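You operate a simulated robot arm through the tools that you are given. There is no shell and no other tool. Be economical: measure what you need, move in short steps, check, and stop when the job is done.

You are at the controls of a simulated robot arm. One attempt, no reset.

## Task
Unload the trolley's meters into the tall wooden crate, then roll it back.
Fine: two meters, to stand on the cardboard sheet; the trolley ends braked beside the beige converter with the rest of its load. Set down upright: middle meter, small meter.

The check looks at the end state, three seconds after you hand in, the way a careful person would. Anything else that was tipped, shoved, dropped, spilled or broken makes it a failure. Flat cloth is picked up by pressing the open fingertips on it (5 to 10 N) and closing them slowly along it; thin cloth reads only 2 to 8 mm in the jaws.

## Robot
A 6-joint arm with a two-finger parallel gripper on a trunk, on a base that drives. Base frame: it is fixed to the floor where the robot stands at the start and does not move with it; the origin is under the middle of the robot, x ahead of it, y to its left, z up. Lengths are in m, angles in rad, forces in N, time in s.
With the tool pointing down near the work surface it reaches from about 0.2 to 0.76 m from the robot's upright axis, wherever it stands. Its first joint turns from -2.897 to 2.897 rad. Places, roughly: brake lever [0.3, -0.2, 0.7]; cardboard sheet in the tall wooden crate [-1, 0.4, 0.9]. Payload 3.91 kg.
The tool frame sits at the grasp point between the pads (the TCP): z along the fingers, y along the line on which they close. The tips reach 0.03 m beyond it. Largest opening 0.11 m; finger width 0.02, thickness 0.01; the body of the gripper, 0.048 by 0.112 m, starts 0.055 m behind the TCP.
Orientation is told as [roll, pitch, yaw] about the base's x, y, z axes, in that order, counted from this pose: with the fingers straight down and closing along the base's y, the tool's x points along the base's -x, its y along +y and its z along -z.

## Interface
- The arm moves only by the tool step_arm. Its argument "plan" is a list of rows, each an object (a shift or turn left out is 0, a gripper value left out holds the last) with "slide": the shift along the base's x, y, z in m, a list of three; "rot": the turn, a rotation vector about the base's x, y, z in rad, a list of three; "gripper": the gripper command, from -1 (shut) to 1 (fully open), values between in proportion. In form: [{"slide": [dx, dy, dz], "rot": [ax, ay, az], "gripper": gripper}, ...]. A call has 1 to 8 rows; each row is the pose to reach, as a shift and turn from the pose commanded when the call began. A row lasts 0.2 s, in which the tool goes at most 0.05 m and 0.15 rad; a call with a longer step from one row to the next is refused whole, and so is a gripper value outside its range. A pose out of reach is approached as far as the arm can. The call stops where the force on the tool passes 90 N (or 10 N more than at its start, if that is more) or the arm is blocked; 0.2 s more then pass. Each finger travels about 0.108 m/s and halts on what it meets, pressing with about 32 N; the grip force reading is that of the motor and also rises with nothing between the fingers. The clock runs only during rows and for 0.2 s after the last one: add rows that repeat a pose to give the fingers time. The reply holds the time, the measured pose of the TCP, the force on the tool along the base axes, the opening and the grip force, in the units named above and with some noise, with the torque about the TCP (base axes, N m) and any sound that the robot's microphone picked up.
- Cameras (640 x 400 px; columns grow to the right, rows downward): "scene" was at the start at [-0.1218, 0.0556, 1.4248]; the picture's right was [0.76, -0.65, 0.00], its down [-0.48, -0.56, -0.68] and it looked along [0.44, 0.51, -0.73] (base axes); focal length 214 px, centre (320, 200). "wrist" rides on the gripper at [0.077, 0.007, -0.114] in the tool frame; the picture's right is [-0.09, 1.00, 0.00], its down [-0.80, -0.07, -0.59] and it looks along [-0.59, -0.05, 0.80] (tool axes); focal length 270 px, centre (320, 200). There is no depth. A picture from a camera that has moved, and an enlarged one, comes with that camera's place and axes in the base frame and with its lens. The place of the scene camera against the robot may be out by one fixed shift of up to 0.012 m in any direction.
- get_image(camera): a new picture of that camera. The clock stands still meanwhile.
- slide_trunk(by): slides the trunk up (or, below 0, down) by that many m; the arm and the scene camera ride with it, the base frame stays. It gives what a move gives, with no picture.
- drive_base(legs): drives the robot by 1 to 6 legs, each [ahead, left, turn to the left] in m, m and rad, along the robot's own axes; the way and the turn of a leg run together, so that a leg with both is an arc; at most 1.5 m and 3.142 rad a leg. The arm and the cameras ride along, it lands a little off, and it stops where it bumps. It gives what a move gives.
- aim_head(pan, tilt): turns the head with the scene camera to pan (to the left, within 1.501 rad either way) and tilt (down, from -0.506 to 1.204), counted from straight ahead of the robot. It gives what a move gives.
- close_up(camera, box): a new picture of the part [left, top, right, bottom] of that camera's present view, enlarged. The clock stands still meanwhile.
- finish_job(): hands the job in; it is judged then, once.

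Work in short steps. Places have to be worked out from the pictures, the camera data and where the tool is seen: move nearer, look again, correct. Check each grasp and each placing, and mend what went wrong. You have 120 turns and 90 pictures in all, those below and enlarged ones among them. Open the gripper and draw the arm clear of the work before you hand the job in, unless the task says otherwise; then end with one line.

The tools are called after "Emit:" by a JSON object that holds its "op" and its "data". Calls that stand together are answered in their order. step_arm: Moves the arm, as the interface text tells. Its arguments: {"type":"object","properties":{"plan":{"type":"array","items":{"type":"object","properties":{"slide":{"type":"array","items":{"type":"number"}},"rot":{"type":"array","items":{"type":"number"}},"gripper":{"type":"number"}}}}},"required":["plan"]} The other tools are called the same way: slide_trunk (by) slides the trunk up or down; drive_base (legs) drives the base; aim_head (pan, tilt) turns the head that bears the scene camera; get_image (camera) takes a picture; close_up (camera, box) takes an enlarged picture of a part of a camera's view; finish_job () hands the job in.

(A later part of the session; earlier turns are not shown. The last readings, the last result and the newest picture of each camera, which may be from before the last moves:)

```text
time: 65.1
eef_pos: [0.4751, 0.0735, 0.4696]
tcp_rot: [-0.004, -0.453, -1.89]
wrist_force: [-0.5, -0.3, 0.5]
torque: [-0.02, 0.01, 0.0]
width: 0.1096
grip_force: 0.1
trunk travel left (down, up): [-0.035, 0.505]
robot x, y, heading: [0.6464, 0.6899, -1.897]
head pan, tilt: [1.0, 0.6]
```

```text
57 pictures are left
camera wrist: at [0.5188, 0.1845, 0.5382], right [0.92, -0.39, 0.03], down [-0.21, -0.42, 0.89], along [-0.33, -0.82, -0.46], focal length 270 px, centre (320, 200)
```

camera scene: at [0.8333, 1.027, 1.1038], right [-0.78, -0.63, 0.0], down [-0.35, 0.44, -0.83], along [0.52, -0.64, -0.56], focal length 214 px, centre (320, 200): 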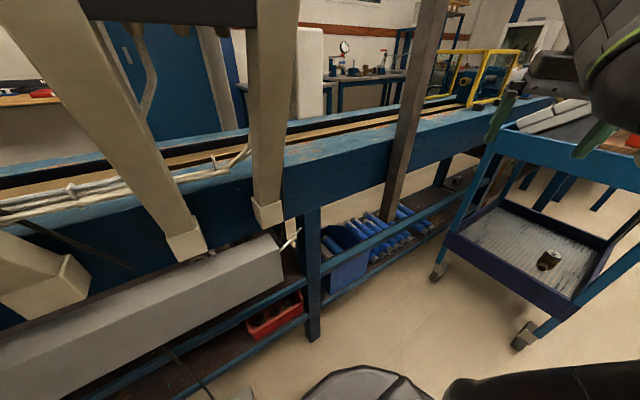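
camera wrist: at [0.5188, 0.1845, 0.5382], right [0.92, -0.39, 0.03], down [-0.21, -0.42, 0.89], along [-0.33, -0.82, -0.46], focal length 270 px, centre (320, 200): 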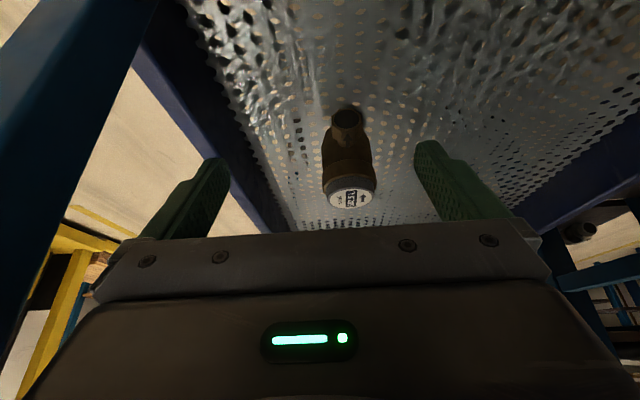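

Aligned. Meter axis (0.457,-0.051), stubs along the trolley axis. I slide in and down to straddle its body.

Emit:
{"op": "step_arm", "data": {"plan": [{"slide": [0.01, -0.03, -0.01]}, {"slide": [0.006, -0.065, -0.025]}, {"slide": [-0.004, -0.095, -0.045]}, {"slide": [-0.013, -0.115, -0.065]}, {"slide": [-0.018, -0.1245, -0.085]}, {"slide": [-0.018, -0.1245, -0.085]}]}}

Emit:
{"op": "get_image", "data": {"camera": "wrist"}}

```text
time: 66.5
eef_pos: [0.4556, -0.0501, 0.3845]
tcp_rot: [-0.004, -0.451, -1.89]
wrist_force: [0.4, 0.4, -0.9]
torque: [0.01, 0.02, 0.02]
width: 0.1099
grip_force: 0.0
trunk travel left (down, up): [-0.035, 0.505]
robot x, y, heading: [0.6445, 0.6965, -1.895]
head pan, tilt: [1.0, 0.6]
```

```text
56 pictures are left
camera wrist: at [0.5006, 0.0596, 0.4528], right [0.92, -0.39, 0.04], down [-0.21, -0.42, 0.89], along [-0.33, -0.82, -0.46], focal length 270 px, centre (320, 200)
```

wrist: 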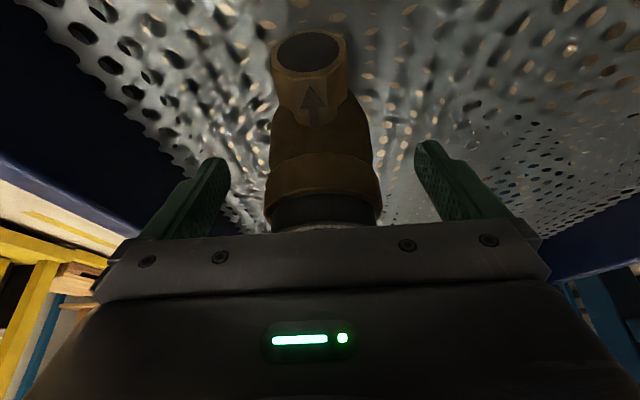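

The body is centred between the fingers. Closing.

Emit:
{"op": "step_arm", "data": {"plan": [{"gripper": 0.4}, {"gripper": 0.0}, {"gripper": -0.5}, {"gripper": -1}, {"gripper": -1}]}}

```text
time: 67.7
eef_pos: [0.4574, -0.0517, 0.3852]
tcp_rot: [-0.003, -0.453, -1.888]
wrist_force: [1.9, -1.5, 0.9]
torque: [-0.12, -0.18, -0.02]
width: 0.0555
grip_force: 32.0
trunk travel left (down, up): [-0.035, 0.505]
robot x, y, heading: [0.6444, 0.6944, -1.894]
head pan, tilt: [1.0, 0.6]
```

Held (0.0555 m). I lift straight 4 cm and check.

Emit:
{"op": "step_arm", "data": {"plan": [{"slide": [0, 0, 0.02]}, {"slide": [0, 0, 0.04]}, {"slide": [0.008, 0.024, 0.055]}, {"slide": [0.016, 0.048, 0.075]}, {"slide": [0.024, 0.072, 0.1]}, {"slide": [0.028, 0.085, 0.125]}]}}

Emit:
{"op": "get_image", "data": {"camera": "wrist"}}

```text
time: 69.1
eef_pos: [0.4839, 0.0338, 0.5084]
tcp_rot: [-0.004, -0.452, -1.887]
wrist_force: [0.1, -0.6, -3.6]
torque: [0.04, -0.05, 0.02]
width: 0.0552
grip_force: 31.7
trunk travel left (down, up): [-0.035, 0.505]
robot x, y, heading: [0.646, 0.6933, -1.893]
head pan, tilt: [1.0, 0.6]
```

```text
55 pictures are left
camera wrist: at [0.5284, 0.1451, 0.5779], right [0.92, -0.39, 0.03], down [-0.21, -0.42, 0.89], along [-0.33, -0.82, -0.46], focal length 270 px, centre (320, 200)
```

wrist: 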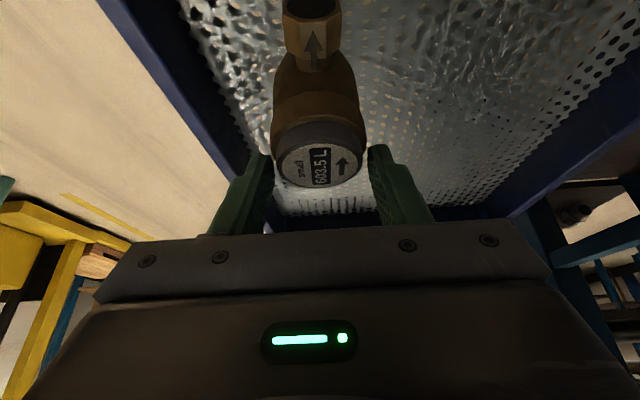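

Lifted clear (≈0.35 kg), but the meter sits differently in the view than before closing. Zoom in to see whether it slipped or tilted.

Emit:
{"op": "close_up", "data": {"camera": "wrist", "box": [200, 0, 440, 240]}}

```text
1.67 times, centred on (320, 120) of wrist
camera zoom: at [0.5284, 0.1451, 0.5779], right [0.92, -0.39, 0.03], down [-0.21, -0.42, 0.89], along [-0.33, -0.82, -0.46], focal length 450 px, centre (320, 333)
```

zoom: 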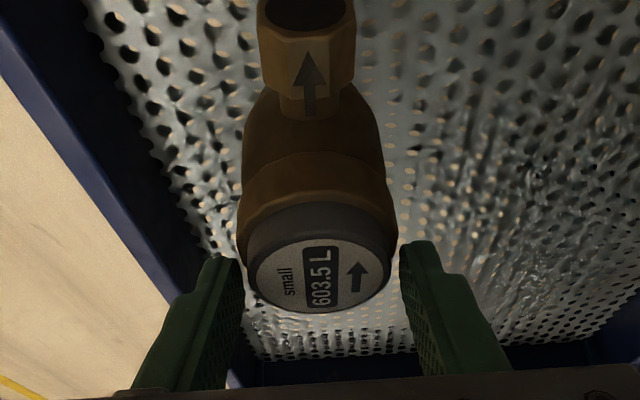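

It slid about 4 cm through the fingers as I lifted and is now held only by its cap (still upright). I retrace to set it back on the shelf and regrip lower.

Emit:
{"op": "step_arm", "data": {"plan": [{"slide": [-0.004, -0.013, -0.025]}, {"slide": [-0.012, -0.037, -0.048]}, {"slide": [-0.02, -0.061, -0.066]}, {"slide": [-0.028, -0.085, -0.078]}, {"slide": [-0.028, -0.085, -0.084]}]}}

Emit:
{"op": "get_image", "data": {"camera": "wrist"}}

```text
time: 70.3
eef_pos: [0.4559, -0.0505, 0.4291]
tcp_rot: [-0.004, -0.459, -1.89]
wrist_force: [-2.3, 3.6, 15.5]
torque: [0.57, -0.04, 0.04]
width: 0.0556
grip_force: 31.9
trunk travel left (down, up): [-0.035, 0.505]
robot x, y, heading: [0.6432, 0.6949, -1.898]
head pan, tilt: [1.0, 0.6]
```

```text
53 pictures are left
camera wrist: at [0.5002, 0.0596, 0.4973], right [0.92, -0.39, 0.04], down [-0.21, -0.41, 0.89], along [-0.33, -0.83, -0.46], focal length 270 px, centre (320, 200)
```

wrist: 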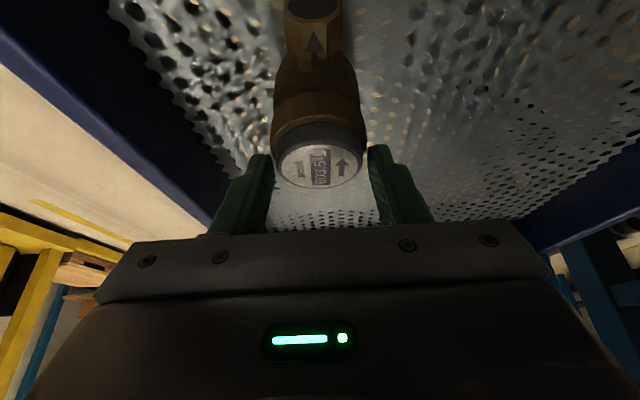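

Set down (15 N contact). Open, go lower to z≈0.372, and close again with a longer wait.

Emit:
{"op": "step_arm", "data": {"plan": [{"gripper": 0}, {"gripper": 1}, {"gripper": 1, "slide": [0, 0, -0.02]}, {"gripper": 1, "slide": [0, -0.001, -0.048]}, {"gripper": 1, "slide": [0, -0.001, -0.05]}]}}

Emit:
{"op": "step_arm", "data": {"plan": [{"gripper": 0.4}, {"gripper": 0.0}, {"gripper": -0.5}, {"gripper": -1}, {"gripper": -1}, {"gripper": -1}]}}

Emit:
{"op": "get_image", "data": {"camera": "wrist"}}

```text
time: 71.5
eef_pos: [0.457, -0.0529, 0.3754]
tcp_rot: [-0.004, -0.454, -1.887]
wrist_force: [0.2, 0.4, -0.2]
torque: [0.02, -0.01, -0.02]
width: 0.11
grip_force: 0.0
trunk travel left (down, up): [-0.035, 0.505]
robot x, y, heading: [0.6454, 0.6906, -1.898]
head pan, tilt: [1.0, 0.6]
```

```text
time: 72.9
eef_pos: [0.456, -0.0521, 0.3746]
tcp_rot: [-0.004, -0.454, -1.889]
wrist_force: [-0.5, -0.1, -0.2]
torque: [-0.06, -0.07, 0.0]
width: 0.0557
grip_force: 32.2
trunk travel left (down, up): [-0.035, 0.505]
robot x, y, heading: [0.646, 0.6949, -1.895]
head pan, tilt: [1.0, 0.6]
```

```text
52 pictures are left
camera wrist: at [0.5004, 0.0586, 0.4439], right [0.92, -0.39, 0.03], down [-0.21, -0.42, 0.89], along [-0.33, -0.82, -0.46], focal length 270 px, centre (320, 200)
```

wrist: 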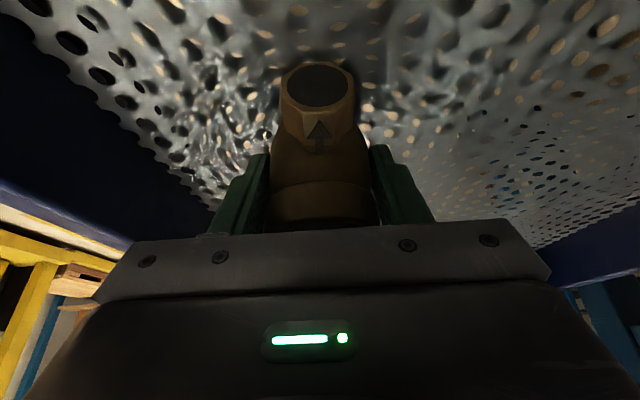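

Grip now around the lower body. Lift slowly 3 cm and check.

Emit:
{"op": "step_arm", "data": {"plan": [{"slide": [0, 0, 0.005]}, {"slide": [0, 0, 0.01]}, {"slide": [0, 0, 0.015]}, {"slide": [0, 0, 0.02]}, {"slide": [0, 0, 0.025]}, {"slide": [0, 0, 0.03]}]}}

Emit:
{"op": "get_image", "data": {"camera": "wrist"}}

```text
time: 74.3
eef_pos: [0.4562, -0.0522, 0.4054]
tcp_rot: [-0.005, -0.452, -1.888]
wrist_force: [0.0, 0.1, -4.6]
torque: [0.0, -0.03, 0.02]
width: 0.0553
grip_force: 31.8
trunk travel left (down, up): [-0.035, 0.505]
robot x, y, heading: [0.6447, 0.6937, -1.895]
head pan, tilt: [1.0, 0.6]
```

```text
51 pictures are left
camera wrist: at [0.5003, 0.0587, 0.4738], right [0.92, -0.39, 0.03], down [-0.21, -0.42, 0.89], along [-0.33, -0.82, -0.46], focal length 270 px, centre (320, 200)
```

wrist: 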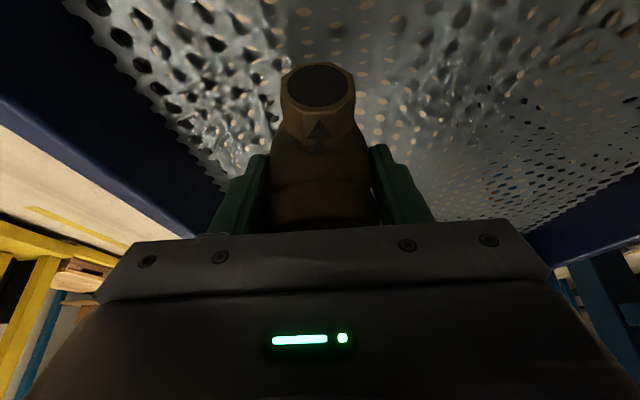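

It rises with the fingers this time. Now out of the trolley along the tested path.

Emit:
{"op": "step_arm", "data": {"plan": [{"slide": [0.008, 0.024, 0.025]}, {"slide": [0.016, 0.048, 0.045]}, {"slide": [0.024, 0.072, 0.07]}, {"slide": [0.028, 0.085, 0.1]}, {"slide": [0.038, 0.115, 0.11]}, {"slide": [0.05, 0.155, 0.12]}, {"slide": [0.062, 0.195, 0.13]}, {"slide": [0.074, 0.235, 0.14]}]}}

Emit:
{"op": "get_image", "data": {"camera": "wrist"}}

```text
time: 76.1
eef_pos: [0.5322, 0.1827, 0.5453]
tcp_rot: [-0.003, -0.451, -1.889]
wrist_force: [0.7, 0.0, -5.7]
torque: [0.0, 0.01, 0.0]
width: 0.0555
grip_force: 31.8
trunk travel left (down, up): [-0.035, 0.505]
robot x, y, heading: [0.6463, 0.6923, -1.896]
head pan, tilt: [1.0, 0.6]
```

```text
50 pictures are left
camera wrist: at [0.5753, 0.2939, 0.6139], right [0.92, -0.39, 0.04], down [-0.21, -0.42, 0.89], along [-0.33, -0.82, -0.46], focal length 270 px, centre (320, 200)
```

wrist: 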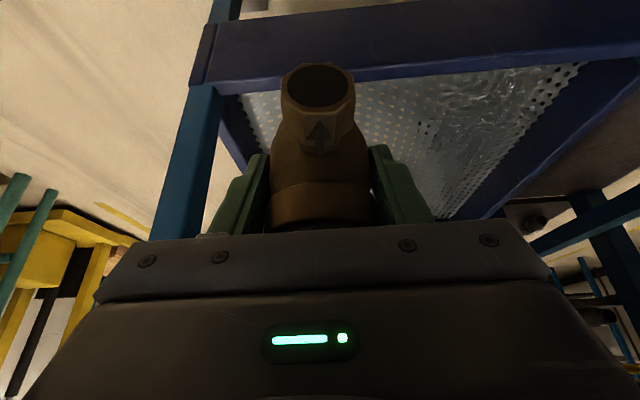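

Clear of the trolley. I back away, raise the trunk, then turn toward the crate side.

Emit:
{"op": "drive_base", "data": {"legs": [[-0.15, -0.02, 0]]}}

Emit:
{"op": "slide_trunk", "data": {"by": 0.4}}

Emit:
{"op": "drive_base", "data": {"legs": [[0, 0, -1.25]]}}

Emit:
{"op": "slide_trunk", "data": {"by": 0.1}}

Emit:
{"op": "aim_head", "data": {"pan": 0.5, "tilt": 0.5}}

Emit:
{"op": "get_image", "data": {"camera": "scene"}}

```text
time: 77.5
eef_pos: [0.5605, 0.3318, 0.5443]
tcp_rot: [-0.003, -0.452, -1.888]
wrist_force: [0.4, 0.2, -4.3]
torque: [0.02, -0.01, -0.01]
width: 0.0554
grip_force: 32.4
trunk travel left (down, up): [-0.035, 0.505]
robot x, y, heading: [0.6743, 0.844, -1.896]
head pan, tilt: [1.0, 0.6]
```

```text
time: 81.3
eef_pos: [0.5607, 0.3325, 0.9446]
tcp_rot: [-0.004, -0.453, -1.89]
wrist_force: [-1.0, 0.3, -4.1]
torque: [0.03, 0.03, 0.02]
width: 0.0553
grip_force: 32.3
trunk travel left (down, up): [-0.435, 0.105]
robot x, y, heading: [0.676, 0.842, -1.897]
head pan, tilt: [1.0, 0.6]
```

```text
time: 84.8
eef_pos: [0.1537, 0.7908, 0.9455]
tcp_rot: [-0.004, -0.451, -3.14]
wrist_force: [-0.6, 0.2, -4.2]
torque: [0.01, -0.02, -0.01]
width: 0.0554
grip_force: 32.3
trunk travel left (down, up): [-0.435, 0.105]
robot x, y, heading: [0.6734, 0.8409, 3.139]
head pan, tilt: [1.0, 0.6]
```

```text
time: 86.2
eef_pos: [0.1534, 0.7899, 1.0447]
tcp_rot: [-0.002, -0.451, -3.141]
wrist_force: [-0.5, -0.3, -4.8]
torque: [0.03, -0.01, 0.03]
width: 0.0556
grip_force: 31.3
trunk travel left (down, up): [-0.535, 0.005]
robot x, y, heading: [0.6783, 0.839, 3.139]
head pan, tilt: [1.0, 0.6]
```

```text
time: 87.1
eef_pos: [0.1541, 0.7903, 1.044]
tcp_rot: [-0.004, -0.452, -3.142]
wrist_force: [-0.9, -0.2, -4.4]
torque: [-0.01, 0.0, 0.03]
width: 0.0556
grip_force: 32.1
trunk travel left (down, up): [-0.535, 0.005]
robot x, y, heading: [0.6746, 0.8412, 3.138]
head pan, tilt: [0.499, 0.499]
```

```text
49 pictures are left
camera scene: at [0.7593, 0.7931, 1.6128], right [-0.47, 0.88, 0.0], down [0.42, 0.23, -0.88], along [-0.77, -0.42, -0.48], focal length 214 px, centre (320, 200)
```

scene: 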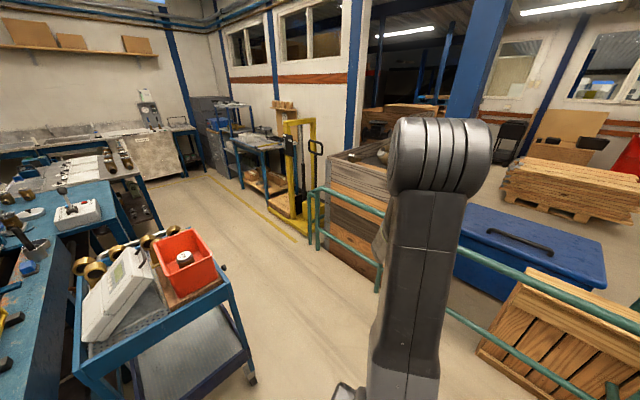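

I see the crate behind the green rail. I move closer, keeping the held meter short of the rail, and look again.

Emit:
{"op": "drive_base", "data": {"legs": [[0.5, 0.35, 0]]}}

Emit:
{"op": "aim_head", "data": {"pan": 0.6, "tilt": 0.55}}

Emit:
{"op": "get_image", "data": {"camera": "scene"}}

Emit:
{"op": "get_image", "data": {"camera": "wrist"}}

```text
time: 90.5
eef_pos: [-0.349, 0.4528, 1.0446]
tcp_rot: [-0.003, -0.451, 3.138]
wrist_force: [-0.5, -0.5, -4.7]
torque: [0.02, -0.05, 0.0]
width: 0.0555
grip_force: 31.7
trunk travel left (down, up): [-0.535, 0.005]
robot x, y, heading: [0.1659, 0.4988, 3.127]
head pan, tilt: [0.499, 0.499]
```

```text
time: 91.2
eef_pos: [-0.3482, 0.4539, 1.0458]
tcp_rot: [-0.003, -0.452, 3.137]
wrist_force: [0.1, 0.0, -4.4]
torque: [0.02, 0.0, -0.01]
width: 0.0554
grip_force: 32.3
trunk travel left (down, up): [-0.535, 0.005]
robot x, y, heading: [0.1702, 0.5059, 3.132]
head pan, tilt: [0.6, 0.55]
```

```text
48 pictures are left
camera scene: at [0.2626, 0.4461, 1.6083], right [-0.56, 0.83, 0.0], down [0.43, 0.29, -0.85], along [-0.71, -0.47, -0.52], focal length 214 px, centre (320, 200)
```

scene: 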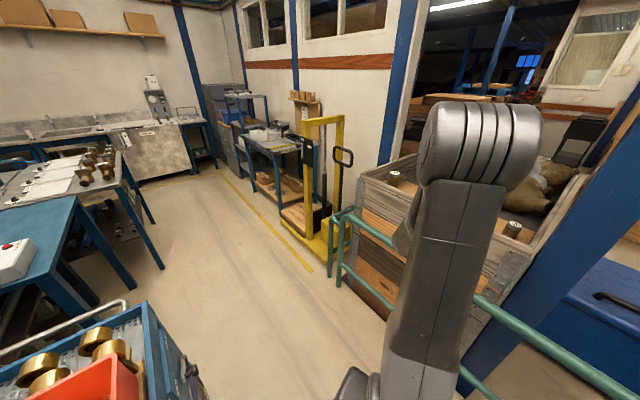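

```text
47 pictures are left
camera wrist: at [-0.2295, 0.4449, 1.1138], right [-0.09, -1.0, 0.03], down [-0.46, 0.07, 0.89], along [-0.88, 0.06, -0.46], focal length 270 px, centre (320, 200)
```

wrist: 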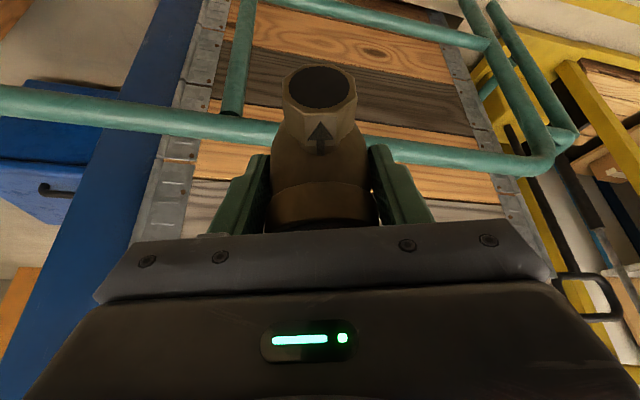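

Crate is beyond the rail, holding a sack and a couple of meters. I raise the tool by 0.2 m to look over the wall.

Emit:
{"op": "step_arm", "data": {"plan": [{"slide": [0, 0, 0.03]}, {"slide": [0, 0, 0.06]}, {"slide": [0, 0, 0.09]}, {"slide": [0, 0, 0.12]}, {"slide": [0, 0, 0.15]}, {"slide": [0, 0, 0.18]}]}}

Emit:
{"op": "drive_base", "data": {"legs": [[0.15, 0, 0]]}}

Emit:
{"op": "get_image", "data": {"camera": "wrist"}}

Emit:
{"op": "get_image", "data": {"camera": "scene"}}

```text
time: 92.6
eef_pos: [-0.3478, 0.4525, 1.2265]
tcp_rot: [-0.002, -0.451, 3.138]
wrist_force: [1.0, -0.5, -4.5]
torque: [0.02, 0.02, 0.0]
width: 0.0553
grip_force: 32.0
trunk travel left (down, up): [-0.535, 0.005]
robot x, y, heading: [0.1723, 0.5022, 3.127]
head pan, tilt: [0.6, 0.55]
```

```text
time: 94.0
eef_pos: [-0.4994, 0.4545, 1.2239]
tcp_rot: [-0.003, -0.453, 3.136]
wrist_force: [-0.1, -0.2, -4.4]
torque: [0.0, -0.02, 0.01]
width: 0.0554
grip_force: 32.0
trunk travel left (down, up): [-0.535, 0.005]
robot x, y, heading: [0.0237, 0.5028, 3.133]
head pan, tilt: [0.6, 0.55]
```

```text
46 pictures are left
camera wrist: at [-0.3805, 0.4458, 1.2935], right [-0.08, -1.0, 0.03], down [-0.46, 0.07, 0.88], along [-0.88, 0.06, -0.47], focal length 270 px, centre (320, 200)
```

wrist: 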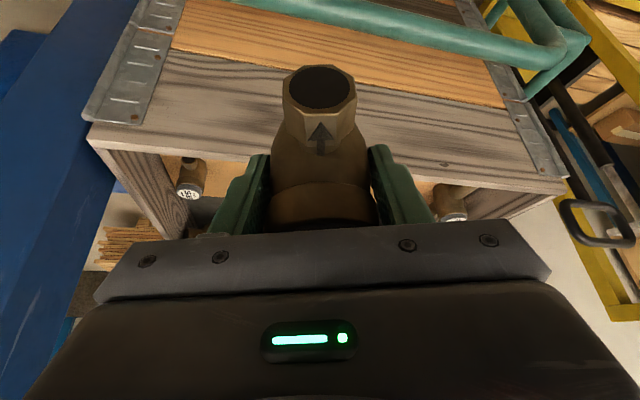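

```text
45 pictures are left
camera scene: at [0.1114, 0.4477, 1.6083], right [-0.56, 0.83, 0.0], down [0.43, 0.29, -0.85], along [-0.71, -0.47, -0.52], focal length 214 px, centre (320, 200)
```

scene: 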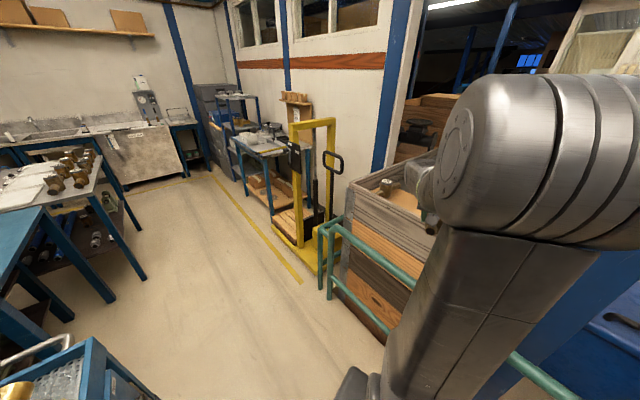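

The crate is yawed about 0.37 rad, front top edge from (-0.65,0.79) to (-1.0,-0.12), z≈1.03, two meters already near its front corners. I position the robot square to it, ~0.33 m from the rail.

Emit:
{"op": "drive_base", "data": {"legs": [[0.2, 0.3, 0], [0, 0, -0.36]]}}

Emit:
{"op": "get_image", "data": {"camera": "wrist"}}

Emit:
{"op": "aim_head", "data": {"pan": 0.6, "tilt": 0.8}}

Emit:
{"op": "get_image", "data": {"camera": "scene"}}

```text
time: 97.4
eef_pos: [-0.6858, 0.3397, 1.2243]
tcp_rot: [-0.004, -0.451, 2.781]
wrist_force: [0.1, -0.3, -4.8]
torque: [0.01, -0.02, 0.03]
width: 0.0554
grip_force: 31.9
trunk travel left (down, up): [-0.535, 0.005]
robot x, y, heading: [-0.1819, 0.2027, 2.775]
head pan, tilt: [0.6, 0.55]
```

```text
44 pictures are left
camera wrist: at [-0.5772, 0.2908, 1.2939], right [-0.43, -0.9, 0.03], down [-0.41, 0.23, 0.88], along [-0.81, 0.36, -0.46], focal length 270 px, centre (320, 200)
```

wrist: 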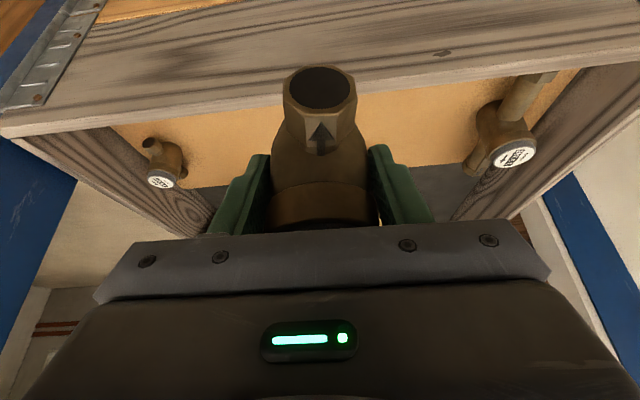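

```text
time: 98.2
eef_pos: [-0.6867, 0.341, 1.2246]
tcp_rot: [-0.004, -0.451, 2.782]
wrist_force: [0.0, 0.6, -4.5]
torque: [0.03, -0.04, 0.02]
width: 0.0555
grip_force: 32.1
trunk travel left (down, up): [-0.535, 0.005]
robot x, y, heading: [-0.1847, 0.2071, 2.773]
head pan, tilt: [0.6, 0.799]
```

```text
43 pictures are left
camera scene: at [-0.1051, 0.1216, 1.5869], right [-0.23, 0.97, 0.0], down [0.7, 0.17, -0.7], along [-0.68, -0.16, -0.72], focal length 214 px, centre (320, 200)
```

scene: 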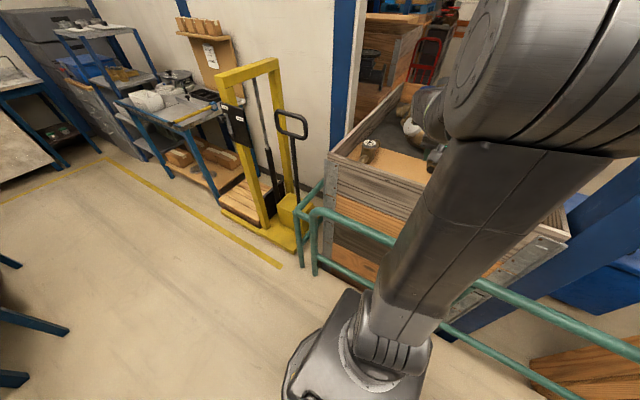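

Inside view is clear: tan sheet with free middle between two existing meters. I shift the base a bit right and ahead, then extend over (-0.93,0.54).

Emit:
{"op": "drive_base", "data": {"legs": [[0.06, -0.12, 0]]}}

Emit:
{"op": "step_arm", "data": {"plan": [{"slide": [-0.04, 0.012, 0]}, {"slide": [-0.08, 0.024, 0]}, {"slide": [-0.12, 0.036, 0]}, {"slide": [-0.16, 0.048, 0]}, {"slide": [-0.2, 0.06, 0]}, {"slide": [-0.225, 0.066, -0.02]}]}}

Emit:
{"op": "get_image", "data": {"camera": "wrist"}}

```text
time: 99.5
eef_pos: [-0.6988, 0.4748, 1.2242]
tcp_rot: [-0.005, -0.453, 2.781]
wrist_force: [-1.1, 1.1, -3.8]
torque: [-0.03, -0.05, -0.01]
width: 0.0554
grip_force: 32.2
trunk travel left (down, up): [-0.535, 0.005]
robot x, y, heading: [-0.1947, 0.34, 2.776]
head pan, tilt: [0.6, 0.799]
```

```text
time: 100.8
eef_pos: [-0.9259, 0.5388, 1.2035]
tcp_rot: [-0.003, -0.451, 2.781]
wrist_force: [-0.4, 0.3, -4.3]
torque: [-0.01, -0.03, -0.01]
width: 0.0554
grip_force: 31.9
trunk travel left (down, up): [-0.535, 0.005]
robot x, y, heading: [-0.1929, 0.339, 2.774]
head pan, tilt: [0.6, 0.799]
```

```text
42 pictures are left
camera wrist: at [-0.8169, 0.4902, 1.2728], right [-0.43, -0.9, 0.03], down [-0.41, 0.23, 0.88], along [-0.81, 0.36, -0.47], focal length 270 px, centre (320, 200)
```

wrist: 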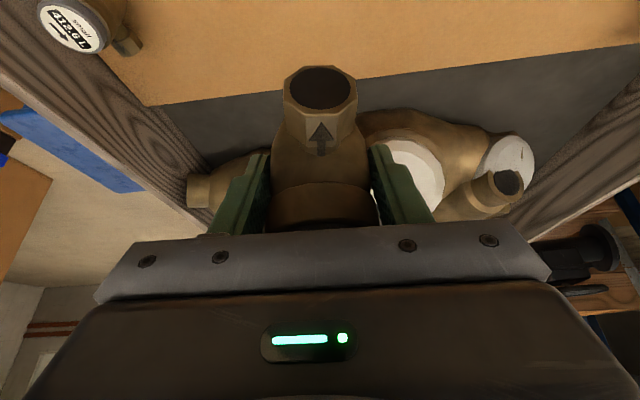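

The free sheet area is below. I descend to about 3 cm above the sheet, then gently.

Emit:
{"op": "step_arm", "data": {"plan": [{"slide": [-0.003, 0, -0.04]}, {"slide": [-0.006, 0.001, -0.08]}, {"slide": [-0.009, 0.002, -0.12]}, {"slide": [-0.01, 0.003, -0.16]}, {"slide": [-0.01, 0.003, -0.19]}, {"slide": [-0.01, 0.003, -0.21]}]}}

Emit:
{"op": "get_image", "data": {"camera": "wrist"}}

```text
time: 102.2
eef_pos: [-0.9343, 0.5423, 0.9945]
tcp_rot: [-0.006, -0.451, 2.78]
wrist_force: [0.0, 0.1, -3.4]
torque: [-0.03, -0.09, -0.01]
width: 0.0555
grip_force: 32.2
trunk travel left (down, up): [-0.535, 0.005]
robot x, y, heading: [-0.1939, 0.3431, 2.779]
head pan, tilt: [0.6, 0.799]
```

```text
41 pictures are left
camera wrist: at [-0.8251, 0.493, 1.0632], right [-0.43, -0.9, 0.03], down [-0.41, 0.23, 0.88], along [-0.81, 0.36, -0.47], focal length 270 px, centre (320, 200)
```

wrist: 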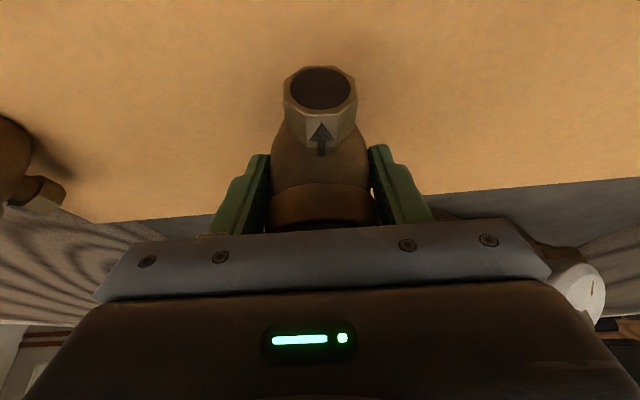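

Still above the sheet. Lower slowly until contact.

Emit:
{"op": "step_arm", "data": {"plan": [{"slide": [0, 0, -0.008]}, {"slide": [0, 0, -0.016]}, {"slide": [0, 0, -0.024]}, {"slide": [0, 0, -0.03]}, {"slide": [0, 0, -0.036]}]}}

```text
time: 103.5
eef_pos: [-0.9332, 0.5414, 0.9624]
tcp_rot: [-0.003, -0.46, 2.783]
wrist_force: [-0.4, 0.9, 20.1]
torque: [-0.21, 0.2, 0.17]
width: 0.0549
grip_force: 32.2
trunk travel left (down, up): [-0.535, 0.005]
robot x, y, heading: [-0.1939, 0.3363, 2.777]
head pan, tilt: [0.6, 0.799]
```

Contact (20 N). Ease up 4 mm, open, then withdraw straight up along the tool's axis.

Emit:
{"op": "step_arm", "data": {"plan": [{"slide": [0, 0, 0.004], "gripper": -1}, {"slide": [0, 0, 0.004], "gripper": -0.4}, {"slide": [0, 0, 0.004], "gripper": 0.2}, {"slide": [0, 0, 0.004], "gripper": 1}, {"slide": [0, 0, 0.004], "gripper": 1}, {"slide": [0.01, -0.004, 0.03], "gripper": 1}, {"slide": [0.02, -0.008, 0.07], "gripper": 1}, {"slide": [0.03, -0.011, 0.11], "gripper": 1}]}}

Emit:
{"op": "get_image", "data": {"camera": "wrist"}}

```text
time: 105.2
eef_pos: [-0.9037, 0.5318, 1.0699]
tcp_rot: [-0.004, -0.45, 2.781]
wrist_force: [1.0, 0.6, -0.8]
torque: [0.0, 0.03, 0.01]
width: 0.1098
grip_force: 0.1
trunk travel left (down, up): [-0.535, 0.005]
robot x, y, heading: [-0.193, 0.3365, 2.777]
head pan, tilt: [0.6, 0.799]
```

```text
40 pictures are left
camera wrist: at [-0.7951, 0.4818, 1.1389], right [-0.43, -0.9, 0.03], down [-0.41, 0.23, 0.88], along [-0.81, 0.36, -0.46], focal length 270 px, centre (320, 200)
```

wrist: 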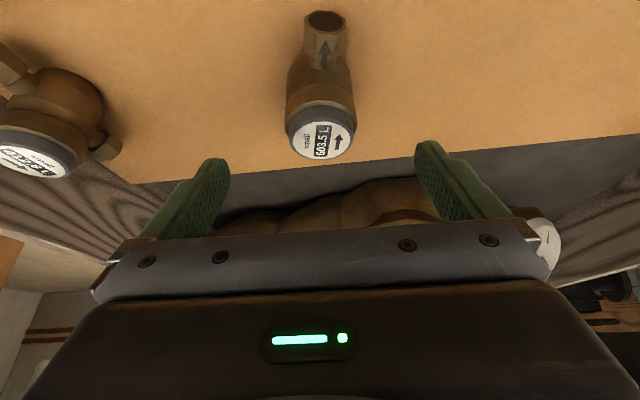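

The small meter stands upright on the sheet at about (-0.93,0.54). I retract, straighten the tool, and go back for the bin meter.

Emit:
{"op": "step_arm", "data": {"plan": [{"slide": [0.02, -0.01, 0.04]}, {"slide": [0.05, -0.02, 0.08]}, {"slide": [0.09, -0.035, 0.1], "rot": [0.035, 0.094, 0]}, {"slide": [0.13, -0.05, 0.12], "rot": [0.07, 0.187, 0]}, {"slide": [0.17, -0.065, 0.13], "rot": [0.105, 0.28, 0]}, {"slide": [0.21, -0.08, 0.13], "rot": [0.14, 0.374, 0]}, {"slide": [0.25, -0.095, 0.13], "rot": [0.158, 0.42, 0]}, {"slide": [0.29, -0.11, 0.13], "rot": [0.158, 0.42, 0]}]}}

Emit:
{"op": "drive_base", "data": {"legs": [[-0.15, 0.1, 0], [0, 0, -3.11]]}}

```text
refused: row 2 steps farther than a row can; nothing moved
```

```text
time: 114.0
eef_pos: [0.6264, 0.0177, 1.0706]
tcp_rot: [-0.005, -0.451, -0.331]
wrist_force: [0.4, -1.0, -0.5]
torque: [-0.05, 0.02, 0.0]
width: 0.1104
grip_force: 0.0
trunk travel left (down, up): [-0.535, 0.005]
robot x, y, heading: [-0.0914, 0.1907, -0.337]
head pan, tilt: [0.6, 0.799]
```

The arm row was refused but the drive ran with the arm still stretched out; I must check that nothing was touched.

Emit:
{"op": "get_image", "data": {"camera": "wrist"}}

Emit:
{"op": "get_image", "data": {"camera": "scene"}}

```text
39 pictures are left
camera wrist: at [0.5158, 0.0638, 1.1385], right [0.4, 0.92, 0.03], down [0.41, -0.21, 0.89], along [0.82, -0.34, -0.46], focal length 270 px, centre (320, 200)
```

wrist: 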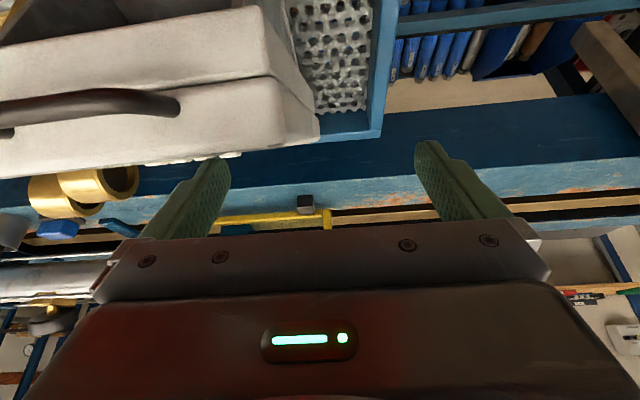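

```text
38 pictures are left
camera scene: at [-0.1755, 0.2637, 1.5869], right [0.26, -0.97, 0.0], down [-0.69, -0.19, -0.7], along [0.67, 0.18, -0.72], focal length 214 px, centre (320, 200)
```

scene: 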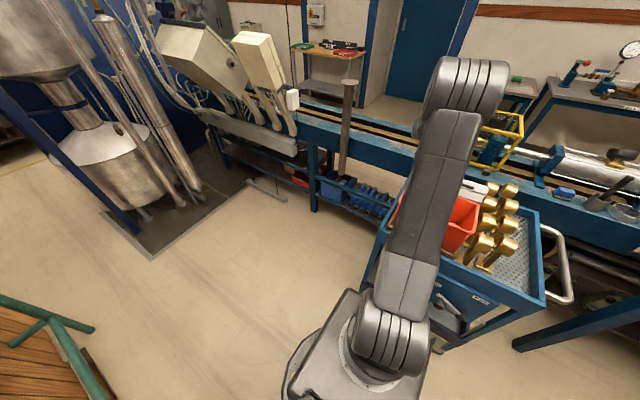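

The trolley load looks undisturbed. I raise the tool, straighten it to vertical and draw it back over the bin (rows kept under 5 cm).

Emit:
{"op": "step_arm", "data": {"plan": [{"slide": [0, 0, 0.04]}, {"slide": [0, 0, 0.08]}, {"slide": [0, 0, 0.11], "rot": [-0.033, 0.094, 0]}, {"slide": [-0.03, 0.01, 0.13], "rot": [-0.067, 0.19, 0]}, {"slide": [-0.065, 0.022, 0.14], "rot": [-0.1, 0.284, 0]}, {"slide": [-0.1, 0.033, 0.15], "rot": [-0.133, 0.38, 0]}, {"slide": [-0.14, 0.045, 0.15], "rot": [-0.149, 0.425, 0]}, {"slide": [-0.18, 0.05, 0.15], "rot": [-0.149, 0.425, 0]}]}}

Emit:
{"op": "get_image", "data": {"camera": "wrist"}}

```text
time: 115.8
eef_pos: [0.4453, 0.0692, 1.2189]
tcp_rot: [-0.279, -0.088, -0.258]
wrist_force: [-0.9, -0.9, 0.0]
torque: [0.0, -0.04, -0.01]
width: 0.1101
grip_force: 0.0
trunk travel left (down, up): [-0.535, 0.005]
robot x, y, heading: [-0.0869, 0.188, -0.338]
head pan, tilt: [0.6, 0.799]
```

```text
37 pictures are left
camera wrist: at [0.3713, 0.1273, 1.3206], right [0.35, 0.9, -0.27], down [0.75, -0.1, 0.66], along [0.57, -0.43, -0.7], focal length 270 px, centre (320, 200)
```

wrist: 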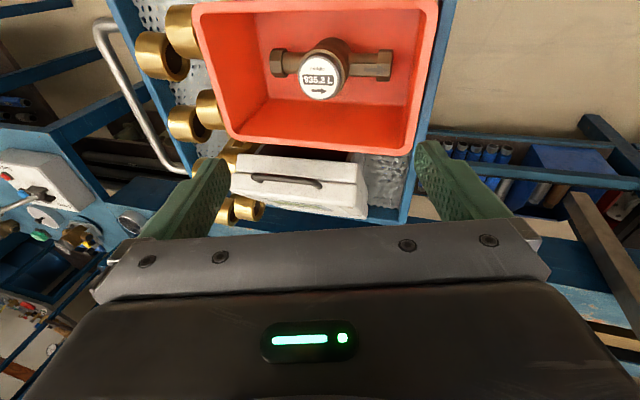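

I used the wrong sign on the x-turn; correcting the residual roll/pitch to vertical, then look again.

Emit:
{"op": "step_arm", "data": {"plan": [{"slide": [0, 0, 0], "rot": [0.1, 0.005, -0.027]}, {"slide": [-0.02, 0, 0], "rot": [0.2, 0.01, -0.054]}, {"slide": [-0.04, 0, 0], "rot": [0.292, 0.014, -0.08]}, {"slide": [-0.07, 0, 0], "rot": [0.292, 0.014, -0.08]}, {"slide": [-0.1, 0, 0], "rot": [0.292, 0.014, -0.08]}]}}

Emit:
{"op": "get_image", "data": {"camera": "wrist"}}

```text
time: 117.0
eef_pos: [0.3458, 0.0694, 1.2212]
tcp_rot: [-0.004, 0.015, -0.348]
wrist_force: [0.0, 0.1, 0.9]
torque: [-0.03, 0.02, 0.03]
width: 0.1099
grip_force: 0.1
trunk travel left (down, up): [-0.535, 0.005]
robot x, y, heading: [-0.0905, 0.1917, -0.333]
head pan, tilt: [0.6, 0.799]
```

```text
36 pictures are left
camera wrist: at [0.277, 0.1013, 1.3351], right [0.42, 0.91, 0.0], down [0.74, -0.34, 0.58], along [0.53, -0.25, -0.81], focal length 270 px, centre (320, 200)
```

wrist: 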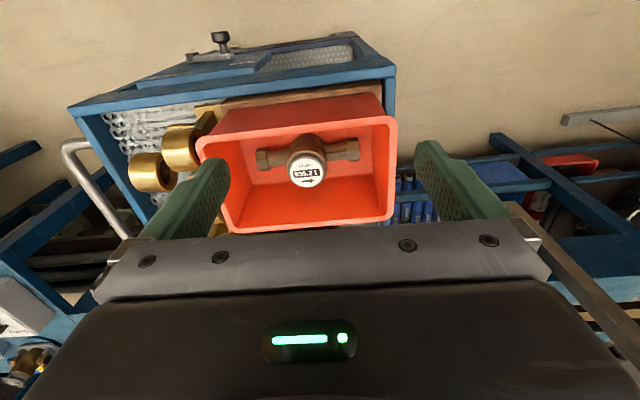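

Triangulated: bin meter register at (0.453,-0.005,0.977), pipe along the trolley axis, bin rim z≈1.044, meter close to the bin's back wall. I will grip the head with the fingers along the pipe direction from above. Moving over it.

Emit:
{"op": "step_arm", "data": {"plan": [{"slide": [0.035, -0.025, 0]}, {"slide": [0.07, -0.05, 0]}, {"slide": [0.107, -0.0745, -0.01]}, {"slide": [0.107, -0.0745, -0.05]}, {"slide": [0.107, -0.0745, -0.09]}, {"slide": [0.107, -0.0745, -0.12]}, {"slide": [0.107, -0.0745, -0.12]}]}}

Emit:
{"op": "get_image", "data": {"camera": "wrist"}}

```text
time: 118.6
eef_pos: [0.454, -0.0058, 1.1001]
tcp_rot: [-0.004, 0.015, -0.35]
wrist_force: [-0.2, 0.4, 0.1]
torque: [0.02, 0.0, 0.04]
width: 0.1099
grip_force: 0.1
trunk travel left (down, up): [-0.535, 0.005]
robot x, y, heading: [-0.0941, 0.1911, -0.338]
head pan, tilt: [0.6, 0.799]
```

```text
35 pictures are left
camera wrist: at [0.3852, 0.0264, 1.2151], right [0.42, 0.91, -0.01], down [0.74, -0.34, 0.58], along [0.53, -0.25, -0.81], focal length 270 px, centre (320, 200)
```

wrist: 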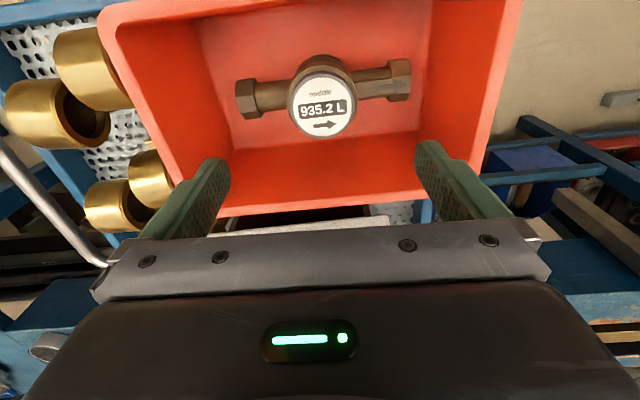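

Register refined to (0.450,-0.001). Lowering around the head to z≈0.985, fingers open.

Emit:
{"op": "step_arm", "data": {"plan": [{"slide": [-0.004, 0.005, -0.03]}, {"slide": [-0.004, 0.005, -0.06]}, {"slide": [-0.004, 0.005, -0.085]}, {"slide": [-0.004, 0.005, -0.1]}, {"slide": [-0.004, 0.005, -0.108]}, {"slide": [-0.004, 0.005, -0.115]}]}}

Emit:
{"op": "get_image", "data": {"camera": "wrist"}}

```text
time: 120.0
eef_pos: [0.4494, -0.0012, 0.9837]
tcp_rot: [-0.005, 0.015, -0.349]
wrist_force: [0.7, -0.6, -0.3]
torque: [0.02, -0.02, 0.01]
width: 0.1097
grip_force: 0.0
trunk travel left (down, up): [-0.535, 0.005]
robot x, y, heading: [-0.0914, 0.1907, -0.336]
head pan, tilt: [0.6, 0.799]
```

```text
34 pictures are left
camera wrist: at [0.3808, 0.031, 1.0991], right [0.42, 0.91, -0.01], down [0.74, -0.34, 0.58], along [0.53, -0.25, -0.81], focal length 270 px, centre (320, 200)
```

wrist: 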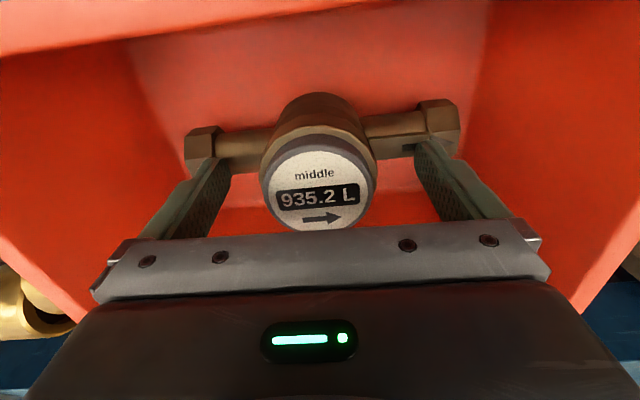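

The pipe axis is at z≈0.92, head top 0.977; tips can go to ≈0.938. Lower 16 mm and close slowly.

Emit:
{"op": "step_arm", "data": {"plan": [{"slide": [0, 0, -0.006]}, {"slide": [0, 0, -0.011]}, {"slide": [0, 0, -0.016]}, {"slide": [0, 0, -0.016], "gripper": 0.5}, {"slide": [0, 0, -0.016], "gripper": 0.1}, {"slide": [0, 0, -0.016], "gripper": -0.4}, {"slide": [0, 0, -0.016], "gripper": -1}, {"slide": [0, 0, -0.016], "gripper": -1}]}}

Emit:
{"op": "get_image", "data": {"camera": "wrist"}}

```text
time: 120.9
eef_pos: [0.454, -0.0022, 0.9809]
tcp_rot: [-0.004, -0.01, -0.347]
wrist_force: [-3.1, 5.5, 34.7]
torque: [1.07, -0.05, 0.17]
width: 0.0948
grip_force: 12.0
trunk travel left (down, up): [-0.535, 0.005]
robot x, y, heading: [-0.09, 0.1945, -0.339]
head pan, tilt: [0.6, 0.799]
stopped in row 4: the force on the tool passed its limit (the readings are from after the stop); the commanded pose is now the measured one
```

```text
33 pictures are left
camera wrist: at [0.3817, 0.0316, 1.0934], right [0.42, 0.91, 0.0], down [0.72, -0.33, 0.6], along [0.55, -0.26, -0.8], focal length 270 px, centre (320, 200)
```

wrist: 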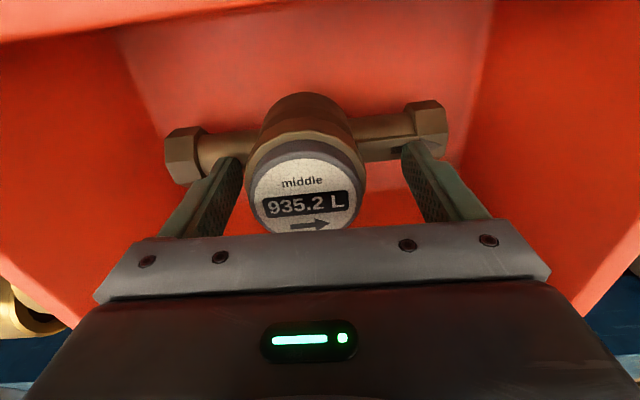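

The right fingertip pressed on the pipe nut. I rise 7 mm, recentre 8 mm, and close there around the head.

Emit:
{"op": "step_arm", "data": {"plan": [{"slide": [-0.002, 0, 0.007], "gripper": 0.8}, {"slide": [-0.005, -0.008, 0.007], "gripper": 0.8}, {"slide": [-0.005, -0.008, 0.006], "gripper": 0.4}, {"slide": [-0.005, -0.008, 0.006], "gripper": 0.0}, {"slide": [-0.005, -0.008, 0.006], "gripper": -0.5}, {"slide": [-0.005, -0.008, 0.006], "gripper": -1}, {"slide": [-0.005, -0.008, 0.006], "gripper": -1}]}}

Emit:
{"op": "get_image", "data": {"camera": "wrist"}}

```text
time: 122.5
eef_pos: [0.4492, -0.0103, 0.9816]
tcp_rot: [-0.004, -0.002, -0.346]
wrist_force: [0.0, 0.2, -0.5]
torque: [0.03, -0.03, -0.02]
width: 0.0615
grip_force: 32.2
trunk travel left (down, up): [-0.535, 0.005]
robot x, y, heading: [-0.0926, 0.1937, -0.343]
head pan, tilt: [0.6, 0.799]
```

```text
32 pictures are left
camera wrist: at [0.3788, 0.0225, 1.0953], right [0.42, 0.91, 0.0], down [0.73, -0.34, 0.6], along [0.54, -0.25, -0.8], focal length 270 px, centre (320, 200)
```

wrist: 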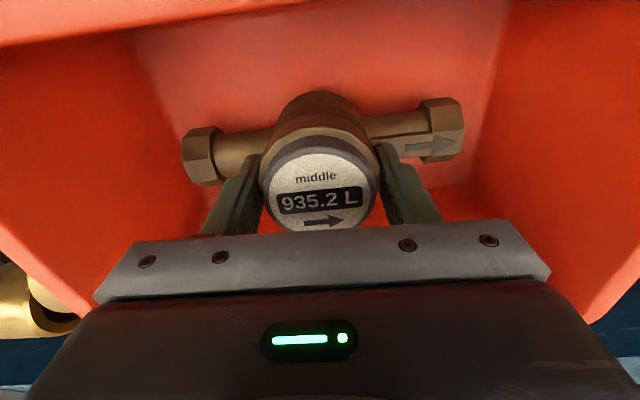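

Gripped on the head (0.0615 m). Slow lift of 3 cm, then check for slip.

Emit:
{"op": "step_arm", "data": {"plan": [{"slide": [0, 0, 0.003]}, {"slide": [0, 0, 0.006]}, {"slide": [0, 0, 0.01]}, {"slide": [0, 0, 0.015]}, {"slide": [0, 0, 0.02]}, {"slide": [0, 0, 0.03]}]}}

Emit:
{"op": "get_image", "data": {"camera": "wrist"}}

```text
time: 123.9
eef_pos: [0.4493, -0.0112, 1.0112]
tcp_rot: [-0.003, -0.003, -0.347]
wrist_force: [0.0, -0.3, -7.4]
torque: [0.0, -0.04, -0.05]
width: 0.0617
grip_force: 32.3
trunk travel left (down, up): [-0.535, 0.005]
robot x, y, heading: [-0.0924, 0.1896, -0.343]
head pan, tilt: [0.6, 0.799]
```

```text
31 pictures are left
camera wrist: at [0.3787, 0.0221, 1.1257], right [0.42, 0.91, 0.0], down [0.73, -0.34, 0.6], along [0.54, -0.25, -0.8], focal length 270 px, centre (320, 200)
```

wrist: 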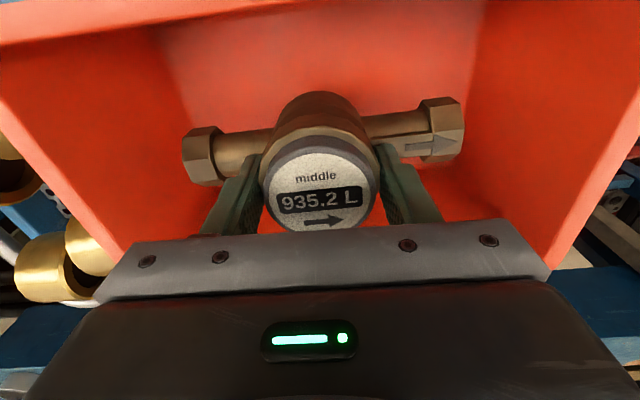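

No slip, 0.73 kg. Lift to z≈1.25 clear of the bin and draw in.

Emit:
{"op": "step_arm", "data": {"plan": [{"slide": [0, 0, 0.03]}, {"slide": [0, 0, 0.065]}, {"slide": [0, 0, 0.1]}, {"slide": [0, 0, 0.14]}, {"slide": [0, 0, 0.18]}, {"slide": [0, 0, 0.215]}, {"slide": [-0.03, 0.01, 0.23]}, {"slide": [-0.07, 0.024, 0.235]}]}}

Emit:
{"op": "get_image", "data": {"camera": "wrist"}}

```text
time: 125.7
eef_pos: [0.378, 0.0143, 1.2467]
tcp_rot: [-0.005, -0.002, -0.346]
wrist_force: [0.1, 0.3, -6.7]
torque: [-0.02, -0.03, 0.02]
width: 0.0617
grip_force: 32.2
trunk travel left (down, up): [-0.535, 0.005]
robot x, y, heading: [-0.0894, 0.1882, -0.338]
head pan, tilt: [0.6, 0.799]
```

```text
30 pictures are left
camera wrist: at [0.3077, 0.0457, 1.3615], right [0.42, 0.91, 0.0], down [0.73, -0.34, 0.6], along [0.54, -0.25, -0.8], focal length 270 px, centre (320, 200)
```

wrist: 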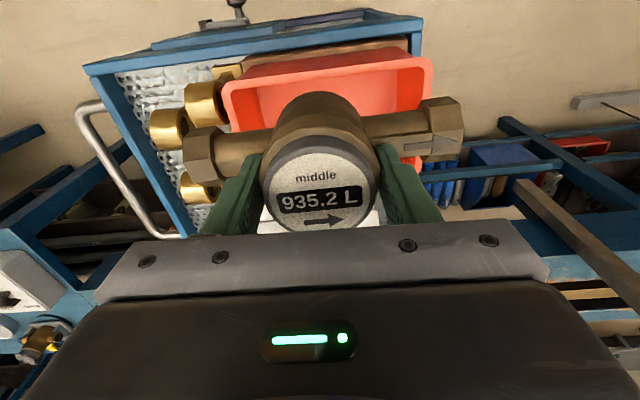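

Turn back towards the crate and place myself in front of the free part of the sheet.

Emit:
{"op": "drive_base", "data": {"legs": [[0, 0, 3.11], [0.17, 0.165, 0]]}}

Emit:
{"op": "get_image", "data": {"camera": "wrist"}}

```text
time: 134.7
eef_pos: [-0.7687, 0.3059, 1.2474]
tcp_rot: [-0.007, 0.001, 2.744]
wrist_force: [-0.7, 0.0, -6.2]
torque: [0.03, 0.01, 0.0]
width: 0.0614
grip_force: 32.0
trunk travel left (down, up): [-0.535, 0.005]
robot x, y, heading: [-0.3087, 0.1076, 2.756]
head pan, tilt: [0.6, 0.799]
```

```text
29 pictures are left
camera wrist: at [-0.7013, 0.2691, 1.3605], right [-0.47, -0.88, 0.0], down [-0.71, 0.37, 0.6], along [-0.52, 0.28, -0.8], focal length 270 px, centre (320, 200)
```

wrist: 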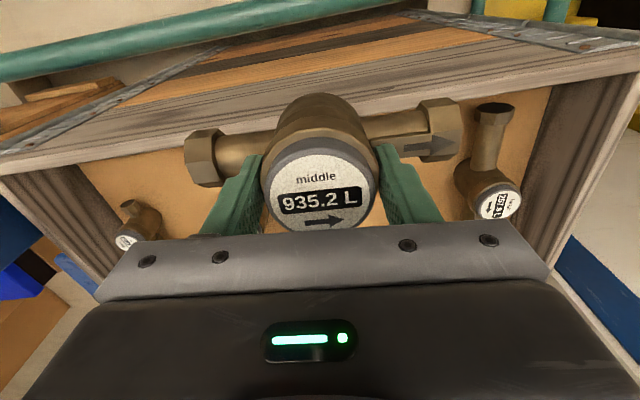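

The crate is as before. Extending over the target (-0.975,0.355).

Emit:
{"op": "step_arm", "data": {"plan": [{"slide": [-0.04, 0.01, 0]}, {"slide": [-0.08, 0.02, 0]}, {"slide": [-0.12, 0.029, 0]}, {"slide": [-0.16, 0.038, 0]}, {"slide": [-0.206, 0.049, 0]}, {"slide": [-0.206, 0.049, -0.03]}, {"slide": [-0.206, 0.049, -0.06]}, {"slide": [-0.206, 0.049, -0.09]}]}}

Emit:
{"op": "get_image", "data": {"camera": "wrist"}}

```text
time: 136.5
eef_pos: [-0.9737, 0.3564, 1.1566]
tcp_rot: [-0.004, -0.002, 2.744]
wrist_force: [0.0, -0.1, -6.4]
torque: [-0.03, 0.02, 0.0]
width: 0.0615
grip_force: 31.3
trunk travel left (down, up): [-0.535, 0.005]
robot x, y, heading: [-0.3088, 0.1085, 2.756]
head pan, tilt: [0.6, 0.799]
```

```text
28 pictures are left
camera wrist: at [-0.906, 0.3189, 1.2705], right [-0.47, -0.88, 0.0], down [-0.71, 0.37, 0.6], along [-0.53, 0.28, -0.8], focal length 270 px, centre (320, 200)
```

wrist: 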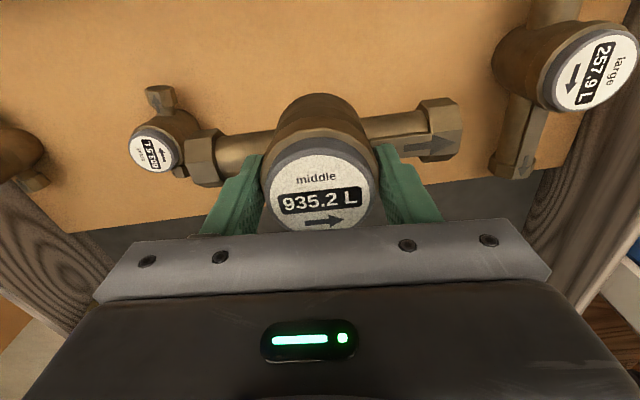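

Clear of both neighbours (~0.1 m each side). Lowering.

Emit:
{"op": "step_arm", "data": {"plan": [{"slide": [0, 0, -0.04]}, {"slide": [0, 0, -0.08]}, {"slide": [0, 0, -0.11]}, {"slide": [0, 0, -0.13]}, {"slide": [0, 0, -0.14]}]}}

Emit:
{"op": "step_arm", "data": {"plan": [{"slide": [0, 0, -0.006]}, {"slide": [0, 0, -0.012]}, {"slide": [0, 0, -0.018]}, {"slide": [0, 0, -0.024]}]}}

```text
time: 137.7
eef_pos: [-0.9744, 0.3559, 1.0145]
tcp_rot: [-0.006, -0.001, 2.744]
wrist_force: [0.5, 0.0, -7.3]
torque: [0.01, -0.01, -0.03]
width: 0.0615
grip_force: 31.1
trunk travel left (down, up): [-0.535, 0.005]
robot x, y, heading: [-0.3085, 0.103, 2.75]
head pan, tilt: [0.6, 0.799]
```

```text
time: 138.7
eef_pos: [-0.9729, 0.3553, 1.0024]
tcp_rot: [-0.004, -0.019, 2.746]
wrist_force: [-6.1, 2.0, 61.6]
torque: [-1.2, -0.3, -0.11]
width: 0.0617
grip_force: 31.6
trunk travel left (down, up): [-0.535, 0.005]
robot x, y, heading: [-0.3076, 0.1045, 2.755]
head pan, tilt: [0.6, 0.799]
```

Contact, pressing too hard; ease up 9 mm to unload, then open and rise.

Emit:
{"op": "step_arm", "data": {"plan": [{"slide": [0, 0, 0.005]}, {"slide": [0, 0, 0.009]}, {"slide": [0, 0, 0.009]}]}}

```text
time: 139.5
eef_pos: [-0.9738, 0.3555, 1.0028]
tcp_rot: [-0.003, -0.006, 2.745]
wrist_force: [-11.3, 4.8, 27.1]
torque: [-0.17, 1.25, -0.3]
width: 0.0618
grip_force: 32.0
trunk travel left (down, up): [-0.535, 0.005]
robot x, y, heading: [-0.3054, 0.1058, 2.753]
head pan, tilt: [0.6, 0.799]
```

Still 27 N; ease a little more.

Emit:
{"op": "step_arm", "data": {"plan": [{"slide": [0, 0, 0.003]}, {"slide": [0, 0, 0.003]}]}}

```text
time: 140.1
eef_pos: [-0.9723, 0.3541, 1.0038]
tcp_rot: [-0.006, 0.003, 2.744]
wrist_force: [-3.6, 3.0, 4.6]
torque: [0.13, 0.53, -0.02]
width: 0.0616
grip_force: 32.0
trunk travel left (down, up): [-0.535, 0.005]
robot x, y, heading: [-0.3059, 0.1033, 2.755]
head pan, tilt: [0.6, 0.799]
```

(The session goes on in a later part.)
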